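You operate a simulated robot arm through the tools that you are given. There is no shell and no other tool. Be economical: measure what you need, move in short steps, check, and stop when the job is done.

Carry out the task below with a simulated robot arm. There is one attempt and no reset: what you move stays moved.

TASK
Open the spoon drawer.
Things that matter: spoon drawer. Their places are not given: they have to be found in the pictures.

It is judged by the outcome, as a careful person would: the job done as asked, and still so three seconds after it is handed in. It fails if anything else is knocked over, pushed out of place, dropped, spilled or broken.

THE ROBOT
A 7-joint arm with a two-finger parallel gripper, fixed in place. Base frame: the origin is at the foot of the arm, x ahead of it, y to its left, z up. Lengths are in mm, angles in degrees, forces in N, time in s.
With the tool pointing down near the work surface it reaches from about 300 to 680 mm from the base axis. Its first joint turns from -66.0 to 66.0 degrees. Payload 1.57 kg.
Tool frame: the origin (TCP) lies between the finger pads and is the grasp point; the fingertips stand 30 mm ahead of it; z points along the fingers, y is the line along which they close. The gripper opens to 110 mm. The fingers are 24 mm wide and 12 mm thick; the gripper's body (48 by 112 mm) begins 78 mm behind the TCP.
Orientation is told as [roll, pitch, yaw] about the base's x, y, z axes, in that order, counted from this pose: with the fingers straight down and closing along the base's y, the tool's x points along the base's -x, its y along +y and its z along -z.

THE INTERFACE
- The arm moves only by the tool apply_moves. Its argument "series" is one flat list of numbers, 7 for each row, row after row: the opening in per cent of the stroke, from 0 (shut) to 100 (fully open), then the shift along the base's x, y, z in units of 30 mm (1.0 is 30 mm), then the turn, a rotation vector about the base's x, y, z in units of 4 degrees (1.0 is 4 degrees). In form: [hand, x, y, z, rx, ry, rz, hand, x, y, z, rx, ry, rz, ...]. A call has 1 to 12 rows; each row shifts and turns the commanded pose from where the row before left it. A call with a number of a shift or a turn outside -1 to 1 is refused whole. A row lasts 0.2 s, in which the tool goes at most 50 mm and 8.6 degrees; a call with a longer step from one row to the next is refused whole, and so is a gripper value outside its range. A pose out of reach is approached as far as the arm can. The call stops where the force on the tool passes 40 N (or 10 N more than at its start, if that is more) or the arm is blocked; 0.2 s more then pass. The fingers move at their own pace (about 108 mm/s each) and stop on an object; they squeeze with about 41 N. The grip force told is the motor's: it shows also when the fingers shut on nothing. Time passes only in rows, and 0.2 s behind the last, so rows that do not move let the fingers close. It gives the time, the measured TCP pose, the force on the tool (base axes), the opening and the grip force at its end, in the units of the frame above (readings bear some noise), and new pictures: "pictures" is both (left out), scene, wrist or none.
- Cameras (640 x 400 px; columns grow to the right, rows downward): "scene" is fixed at [125.5, -374.4, 1404.5]; the picture's right is [0.99, -0.16, 0.00], its down [-0.10, -0.58, -0.81] and it looks along [0.13, 0.80, -0.59] (base axes); focal length 332 px, centre (320, 200). "wrist" rides on the gripper at [-36, 0, -80] in the tool frame; the picture's right is [0.00, -1.00, 0.00], its down [0.97, 0.00, -0.24] and it looks along [0.24, 0.00, 0.97] (tool axes); focal length 218 px, centre (320, 200).
- pixel_to_xyz(camera, pixels): for up to 12 pixels [column, row] of the newest picture of that camera ("zoom" is the newest enlarged one), the place [x, y, z] in the base frame of the surface seen there, good to about 2 mm. No time passes.
- inspect(camera, box): a new picture of the part [left, top, right, bottom] of that camera's present view, enlarged. No time passes.
- hand_in(): hands the job in; it is judged then, once.

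Work in short steps. Measure before you move; look again where a grasp or a placing could have gone wrong, and mend it. You have 60 turns and 120 pictures in all, those below and enlarged ones among them. Open the gripper and draw the arm clear of the work before you hand the job in, unless the task says otherwise; then end with one line.

The tools are called after "Call:" as a command line: name --argument value ..., lists and objects as JSON in quotes. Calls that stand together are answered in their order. apply_moves: Moves the arm, as the interface text tells. Its arguments: {"type":"object","properties":{"series":{"type":"array","items":{"type":"number"}},"pictures":{"type":"string","enum":["both","scene","wrist","none"]}},"required":["series"]} The other tools are called the same way: pixel_to_xyz (camera, pixels) gives the place of the surface under pixels of a picture; inspect (camera, box) takes an enlarged picture of a part of a camera's view; hand_in () hands the job in.

At the start:

```text
clock: 0.0
tcp_pos: [391.3, 273.6, 1054.0]
ee_rot: [0.0, 0.0, 0.0]
force: [0.8, 0.4, -0.2]
width: 110.0
finger_force: 0.0
```

scene: 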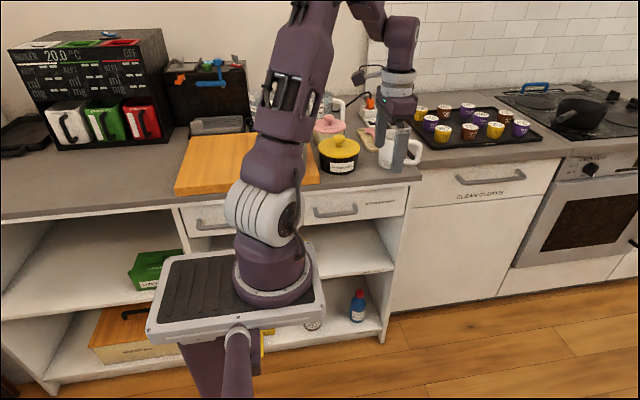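
wrist: 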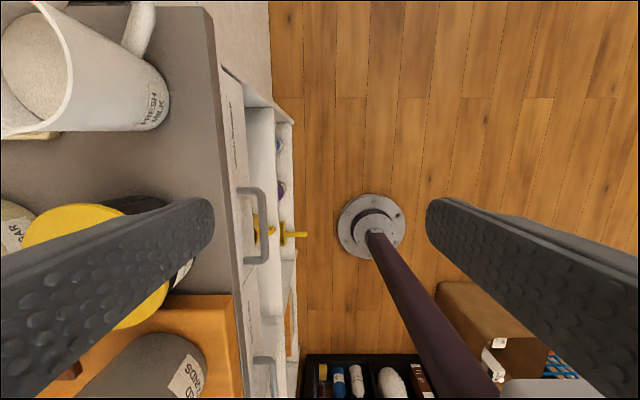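

The scene shows drawers under the counter near (350,208), (210,222) and (490,180). I zoom in to read the labels.

Call:
inspect --camera "scene" --box '[170, 170, 420, 260]'

Call:
inspect --camera "scene" --box '[300, 180, 420, 240]'

Call:
inspect --camera "wrist" --box '[200, 60, 300, 400]'

```text
2.56 times, centred on (295, 215) of scene
```

zoom: 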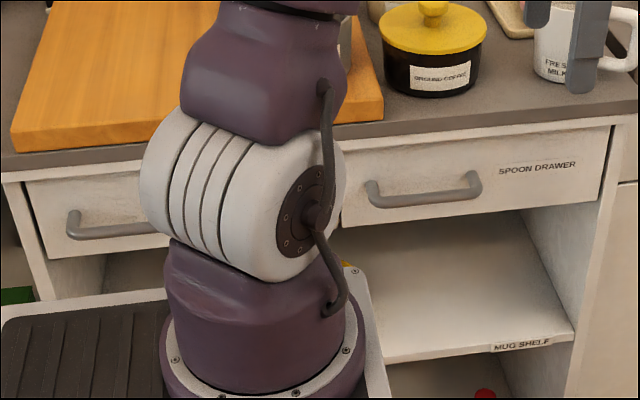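

```text
5.33 times, centred on (360, 210) of scene
```

zoom: 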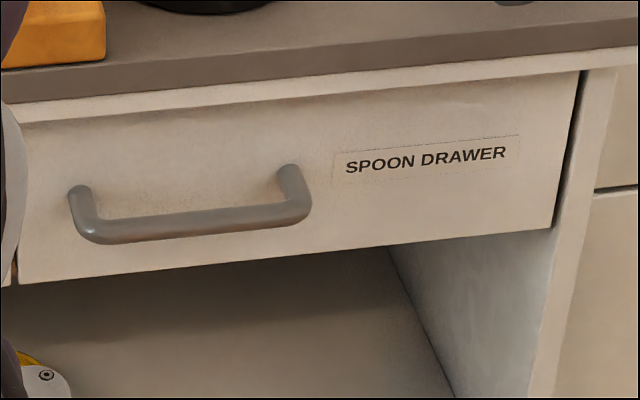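

```text
1.18 times, centred on (250, 230) of wrist
```

zoom: 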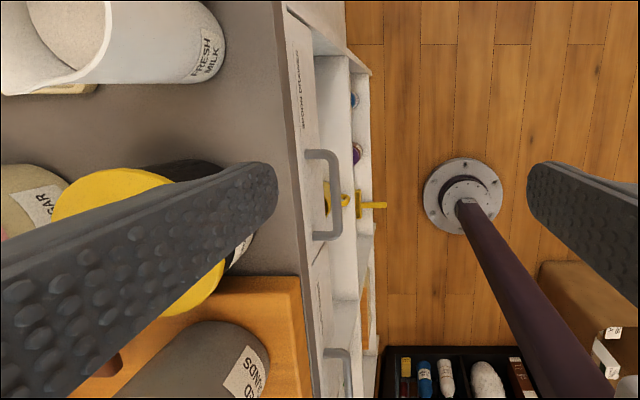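

The spoon drawer is the right one; its front faces -y. I measure the handle bar and posts, the front, and the counter edge.

Call:
pixel_to_xyz --camera "scene" --pixels '[[319, 224], [336, 222], [355, 219], [315, 217], [354, 213], [335, 214], [335, 230], [390, 200], [380, 186]]'

Call:
pixel_to_xyz --camera "wrist" --pixels '[[264, 195], [264, 225], [264, 255], [250, 190], [250, 261], [215, 225], [232, 120], [268, 225], [260, 225]]'

Call:
inspect --camera "scene" --box '[300, 60, 460, 240]'

```text
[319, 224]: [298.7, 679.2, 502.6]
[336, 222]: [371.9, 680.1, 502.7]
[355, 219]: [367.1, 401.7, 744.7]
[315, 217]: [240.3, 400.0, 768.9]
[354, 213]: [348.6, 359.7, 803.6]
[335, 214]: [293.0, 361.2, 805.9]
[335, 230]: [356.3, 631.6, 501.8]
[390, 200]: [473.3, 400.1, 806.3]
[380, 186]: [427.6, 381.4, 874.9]
```

```text
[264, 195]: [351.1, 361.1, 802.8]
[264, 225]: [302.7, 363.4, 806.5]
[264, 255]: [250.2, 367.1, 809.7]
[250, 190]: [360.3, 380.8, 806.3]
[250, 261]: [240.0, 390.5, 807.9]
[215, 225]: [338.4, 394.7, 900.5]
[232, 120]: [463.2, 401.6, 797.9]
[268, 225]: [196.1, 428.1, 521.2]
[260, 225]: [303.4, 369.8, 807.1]
```

```text
2.22 times, centred on (380, 150) of scene
```

zoom: 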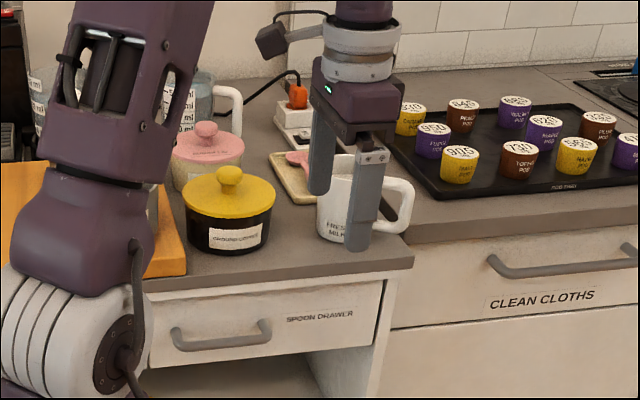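

The handle bar runs along x≈245–355 at y≈365, z≈802, with the front at y≈400 and the counter edge at y≈381. I'll tilt the tool about 52° towards +y from a clear spot, then approach and grip the bar at x≈325.

Call:
apply_moves --series '[55, -0.18, -0.15, 0, 1, 0, 0, 55, -0.18, -0.15, 0, 1, 0, 0, 55, -0.18, -0.15, 0, 1, 0, 0, 55, -0.18, -0.15, 0, 1, 0, 0, 55, -0.18, -0.15, 0, 1, 0, 0, 55, -0.18, -0.15, 0, 1, 0, 0, 55, -0.18, -0.15, 0, 1, 0, 0, 55, -0.18, -0.15, 0, 1, 0, 0, 55, -0.18, -0.15, 0, 1, 0, 0, 55, -0.18, -0.15, 0, 1, 0, 0, 55, -0.18, -0.15, 0, 1, 0, 0, 55, -0.18, -0.15, 0, 1, 0, 0]'

```text
clock: 2.6
tcp_pos: [324.0, 220.9, 1054.8]
ee_rot: [48.1, -0.1, -0.1]
force: [0.3, 0.1, -0.2]
width: 60.1
finger_force: 0.1
```

scene: 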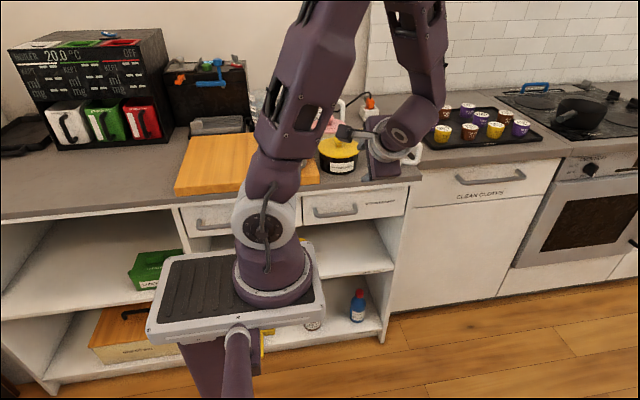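
wrist: 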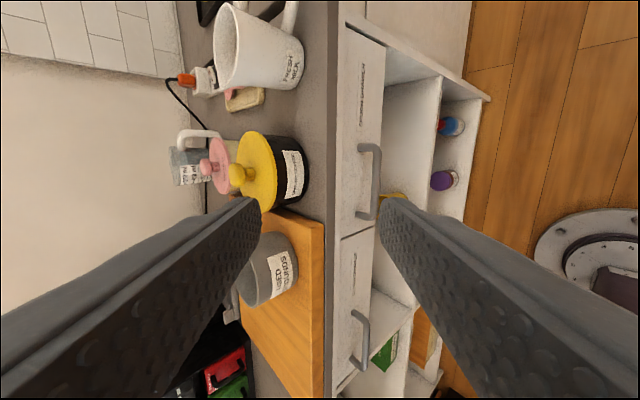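

Orientation reached. Now go down to a standoff about 90 mm back from the bar along the tool axis.

Call:
apply_moves --series '[55, 0, 0.3, -0.8, 0, 0, 0, 55, 0, 0.3, -0.8, 0, 0, 0, 55, 0, 0.3, -0.8, 0, 0, 0, 55, 0, 0.3, -0.8, 0, 0, 0, 55, 0, 0.3, -0.8, 0, 0, 0, 55, 0, 0.3, -0.8, 0, 0, 0, 55, 0, 0.3, -0.8, 0, 0, 0, 55, 0, 0.3, -0.8, 0, 0, 0]'

```text
clock: 4.4
tcp_pos: [325.2, 292.7, 862.6]
ee_rot: [48.0, 0.0, 0.0]
force: [0.6, 0.3, 1.0]
width: 60.3
finger_force: 0.1
```

scene: 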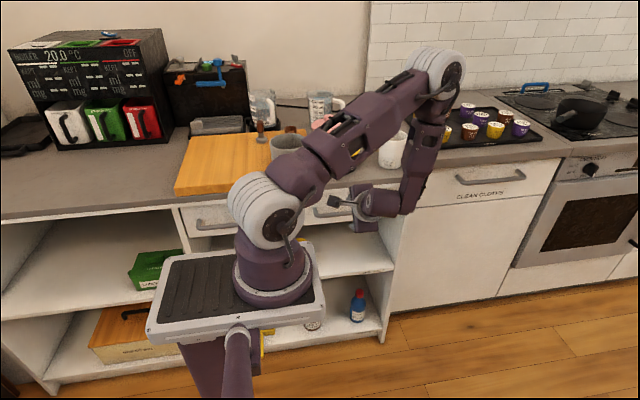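
wrist: 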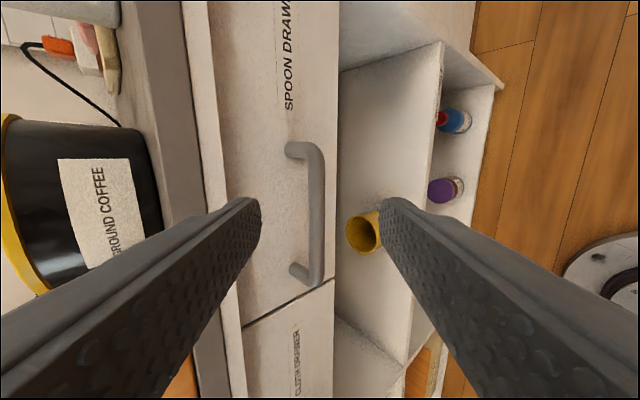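

The bar at column ~316 lies centred between the fingers. I measure it precisely from here.

Call:
pixel_to_xyz --camera "wrist" --pixels '[[316, 180], [316, 210], [316, 240], [310, 210], [322, 210], [290, 150], [298, 270], [270, 200], [250, 100], [190, 100], [175, 100]]'

```text
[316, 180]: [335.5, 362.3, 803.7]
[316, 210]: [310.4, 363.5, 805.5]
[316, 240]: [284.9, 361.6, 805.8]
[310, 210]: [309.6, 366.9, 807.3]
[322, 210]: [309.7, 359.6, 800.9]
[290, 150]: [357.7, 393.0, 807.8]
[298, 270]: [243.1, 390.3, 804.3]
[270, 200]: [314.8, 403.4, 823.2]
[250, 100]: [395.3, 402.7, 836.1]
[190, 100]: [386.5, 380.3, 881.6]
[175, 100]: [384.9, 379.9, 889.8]
```

Bar centre ≈ (y 366, z 800), face y≈403. I narrow the opening to 34 mm so the upper finger fits, and advance so that the pads reach the bar 12 mm ahead of the TCP.

Call:
apply_moves --series '[31, 0, 0, 0, 0, 0, 0, 31, -0.1, 0.428, -0.364, 0, 0, 0, 31, -0.1, 0.428, -0.364, 0, 0, 0, 31, 0, 0.428, -0.364, 0, 0, 0, 31, 0, 0.428, -0.364, 0, 0, 0, 31, 0, 0.428, -0.364, 0, 0, 0]'

```text
clock: 5.8
tcp_pos: [320.1, 355.1, 805.6]
ee_rot: [48.0, -0.1, 0.0]
force: [0.3, -0.3, -0.2]
width: 34.1
finger_force: 0.0
```

scene: 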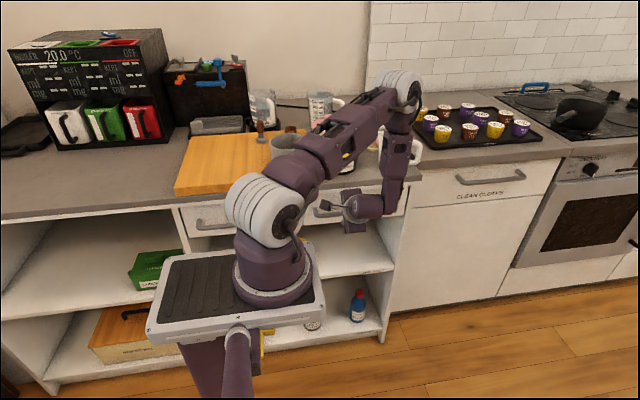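
wrist: 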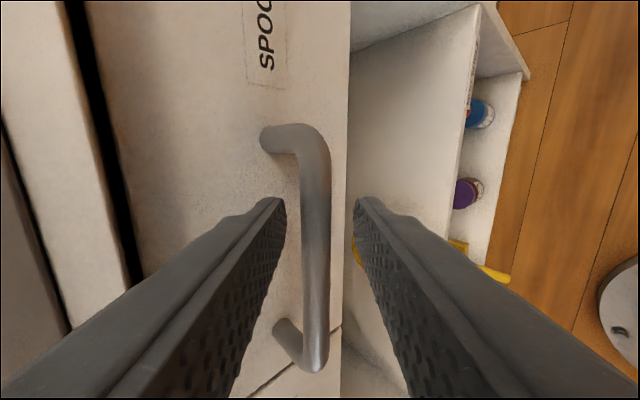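

The bar (column ~316) is between the fingertips with no contact force. I close on it.

Call:
apply_moves --series '[0, 0, 0, 0, 0, 0, 0, 0, 0, 0, 0, 0, 0, 0, 0, 0, 0, 0, 0, 0, 0]' --pictures "wrist"

```text
clock: 6.6
tcp_pos: [319.0, 355.3, 808.9]
ee_rot: [48.2, -0.2, 0.0]
force: [1.0, 2.9, 18.4]
width: 13.7
finger_force: 30.3
```

wrist: 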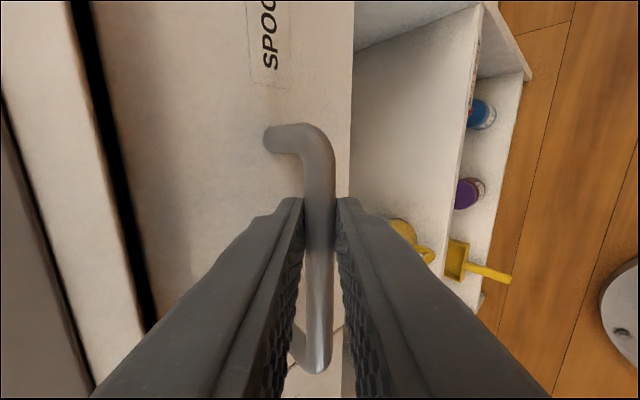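

Gripped at 13.7 mm. I ease the command up 3 mm to relieve the vertical load and pull slowly along -y.

Call:
apply_moves --series '[0, 0, 0, 0.1, 0, 0, 0, 0, 0, -0.3, 0, 0, 0, 0, 0, 0, -0.3, 0, 0, 0, 0, 0, 0, -0.3, 0, 0, 0, 0, 0, 0, -0.3, 0, 0, 0, 0, 0, 0, -0.3, 0, 0, 0, 0]'

```text
clock: 8.0
tcp_pos: [319.0, 310.9, 810.0]
ee_rot: [47.9, -0.1, -0.1]
force: [3.3, 1.1, -24.4]
width: 13.7
finger_force: 30.1
```

scene: 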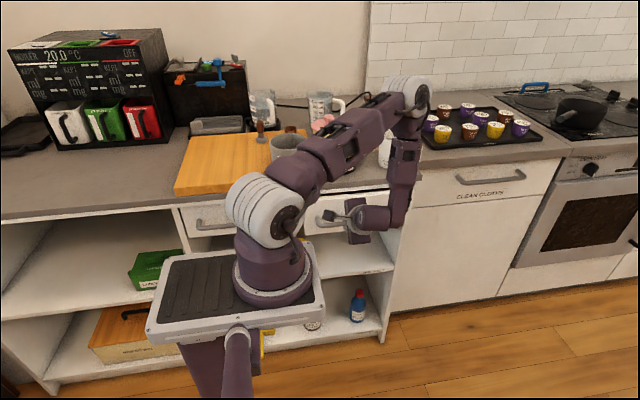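
wrist: 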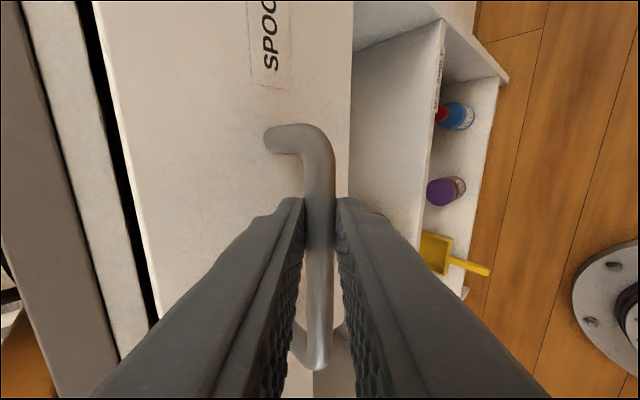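

The drawer has come out ~45 mm. Z force is -24 N, so I lower the command ~2 mm and keep pulling.

Call:
apply_moves --series '[0, 0, -0.3, -0.06, 0, 0, 0, 0, 0, -0.4, 0, 0, 0, 0, 0, 0, -0.4, 0, 0, 0, 0, 0, 0, -0.4, 0, 0, 0, 0, 0, 0, -0.4, 0, 0, 0, 0, 0, 0, -0.4, 0, 0, 0, 0]'

```text
clock: 9.4
tcp_pos: [318.2, 242.1, 809.1]
ee_rot: [48.0, -0.1, 0.0]
force: [-5.0, 0.7, -1.5]
width: 13.7
finger_force: 30.9
```

scene: 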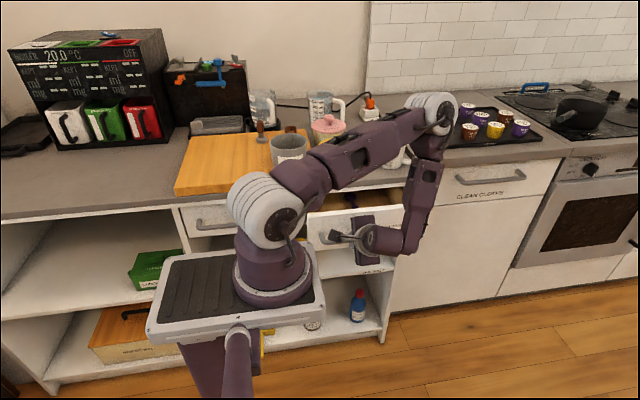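
wrist: 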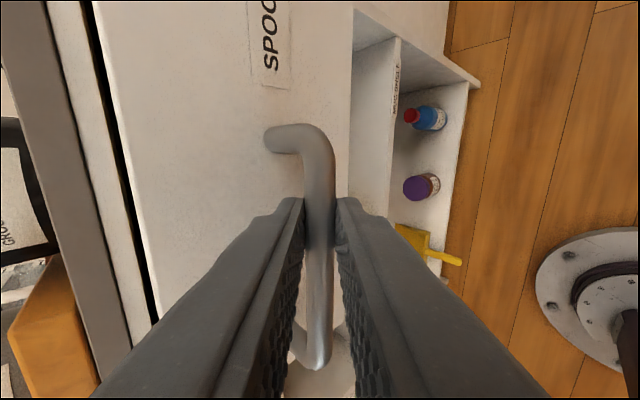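

113 mm out, forces low, and the left edge is clear of the arm base. I continue.

Call:
apply_moves --series '[0, 0, -0.4, 0, 0, 0, 0, 0, 0, -0.4, 0, 0, 0, 0, 0, 0, -0.4, 0, 0, 0, 0, 0, 0, -0.4, 0, 0, 0, 0, 0, 0, -0.4, 0, 0, 0, 0]'

```text
clock: 10.6
tcp_pos: [318.1, 182.0, 809.0]
ee_rot: [48.1, 0.2, 0.1]
force: [-16.0, 1.9, 18.7]
width: 13.7
finger_force: 29.8
```

scene: 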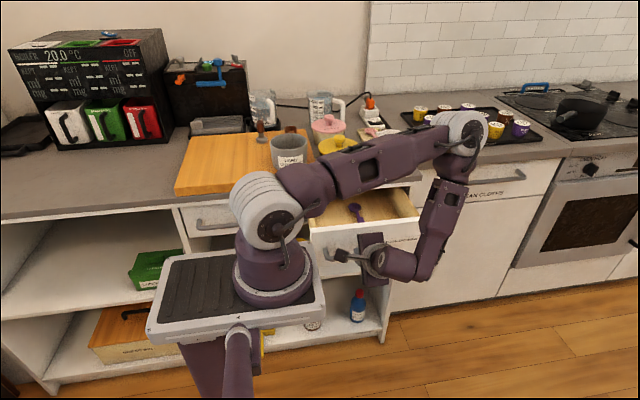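
wrist: 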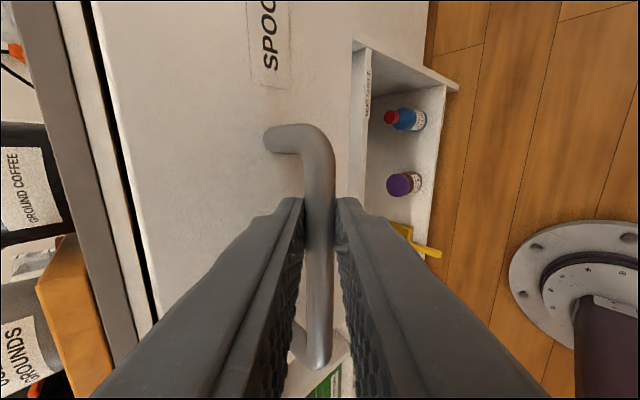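

173 mm out, the spoon is visible inside. I relieve the side loads and pull a bit further.

Call:
apply_moves --series '[0, -0.06, 0, 0.04, 0, 0, 0, 0, 0, -0.3, 0, 0, 0, 0, 0, 0, -0.3, 0, 0, 0, 0, 0, 0, -0.3, 0, 0, 0, 0, 0, 0, -0.3, 0, 0, 0, 0]'

```text
clock: 11.8
tcp_pos: [319.3, 143.9, 809.2]
ee_rot: [47.7, 0.0, -0.1]
force: [-7.2, 0.9, -31.7]
width: 13.8
finger_force: 30.2
```

scene: 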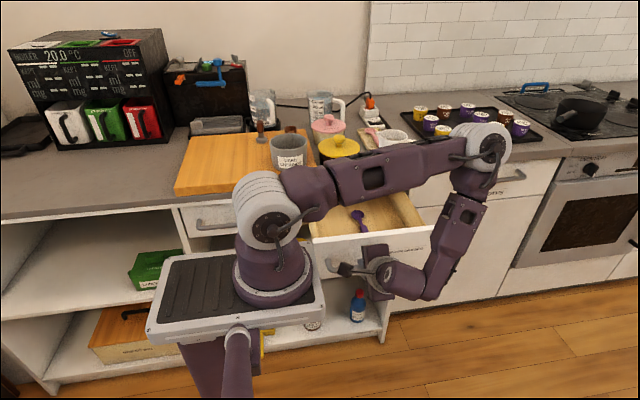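
wrist: 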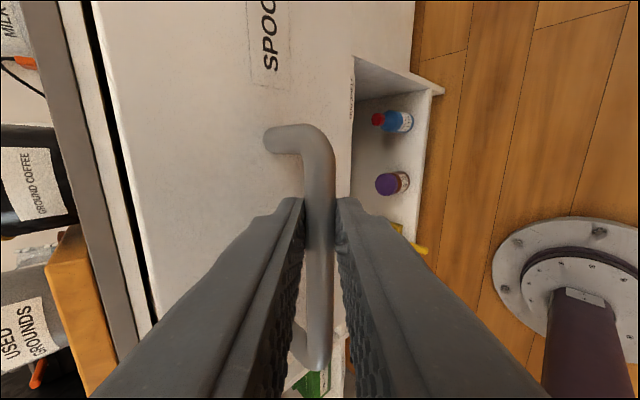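

211 mm out. I relieve the z load and try a little further to see whether the stop is near.

Call:
apply_moves --series '[0, 0, 0, -0.07, 0, 0, 0, 0, 0, -0.3, 0, 0, 0, 0, 0, 0, -0.3, 0, 0, 0, 0, 0, 0, -0.3, 0, 0, 0, 0, 0, 0, -0.3, 0, 0, 0, 0]'

```text
clock: 13.0
tcp_pos: [318.5, 111.3, 808.8]
ee_rot: [48.2, -0.2, -0.3]
force: [14.4, 0.9, 29.1]
width: 13.7
finger_force: 30.4
```

scene: 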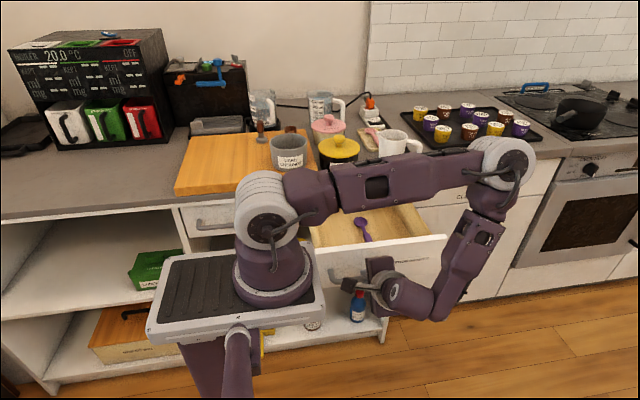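
wrist: 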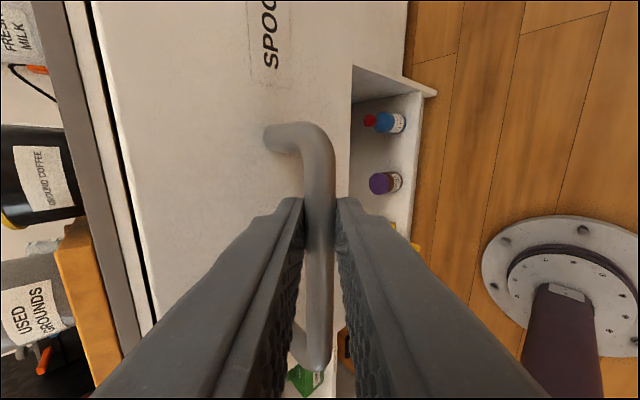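

244 mm out, wide open with the spoon in view. I release to the same 34 mm opening and back off along the tool axis.

Call:
apply_moves --series '[29, 0, 0, 0.05, 0, 0, 0, 29, 0, 0, 0, 0, 0, 0, 29, 0, -0.3, 0.27, 0, 0, 0, 29, 0, -0.3, 0.27, 0, 0, 0, 29, 0, -0.3, 0.27, 0, 0, 0, 29, 0, -0.3, 0.27, 0, 0, 0, 29, 0, -0.3, 0.27, 0, 0, 0, 29, 0, -0.3, 0.27, 0, 0, 0]'

```text
clock: 14.8
tcp_pos: [318.0, 55.6, 859.0]
ee_rot: [47.9, 0.0, 0.0]
force: [-1.1, -0.1, 0.0]
width: 31.7
finger_force: 0.0
```

scene: 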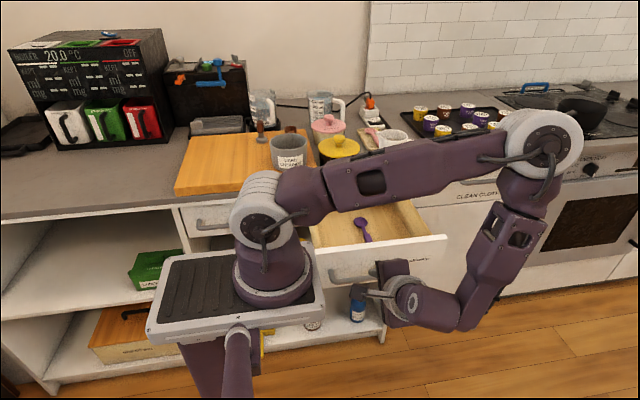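
wrist: 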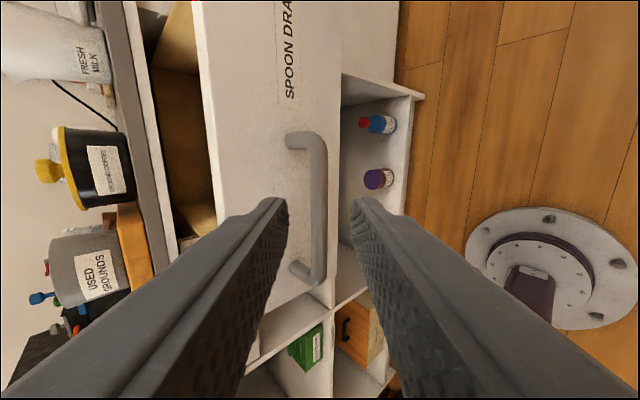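

The handle is free and the drawer stays open. I draw the arm further away (-y, slightly up) and verify.

Call:
apply_moves --series '[50, 0.2, -0.5, 0.4, 0, 0, 0, 50, 0.2, -0.5, 0.4, 0, 0, 0, 50, 0.2, -0.5, 0.4, 0, 0, 0, 50, 0.2, -0.5, 0.4, 0, 0, 0, 50, 0.2, -0.5, 0.4, 0, 0, 0, 50, 0.2, -0.5, 0.4, 0, 0, 0, 50, 0, 0, 0, 0, 0, 0]'

```text
clock: 16.4
tcp_pos: [355.9, -32.8, 930.8]
ee_rot: [48.0, 0.0, 0.0]
force: [-0.1, 0.2, 0.4]
width: 55.2
finger_force: 0.1
```

scene: 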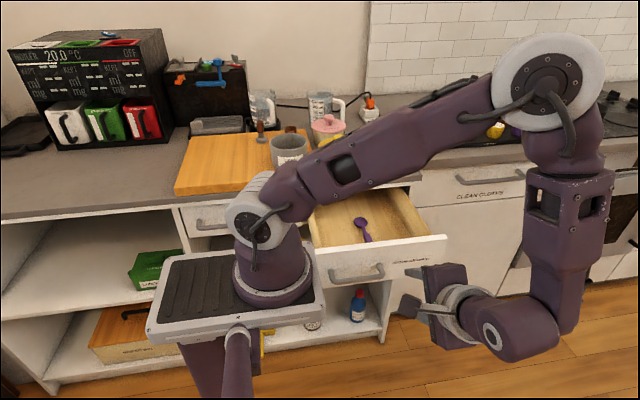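
wrist: 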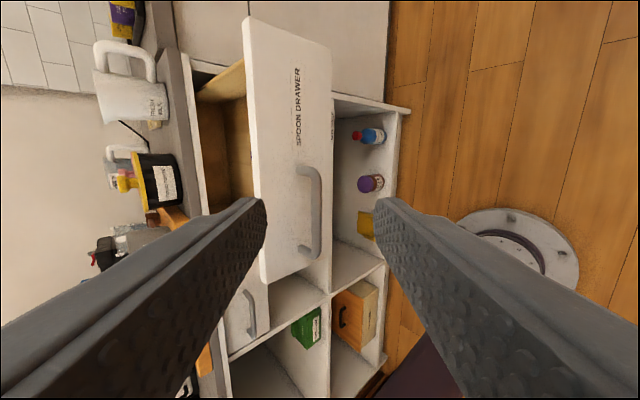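

The drawer stands open, the gripper is clear and nothing else has moved, so I hand in.

Call:
hand_in

```text
The job is handed in.
```

The spoon drawer is open by about 240 mm with the spoon visible inside. The gripper is open and clear of the drawer, and the pictures show nothing else moved.
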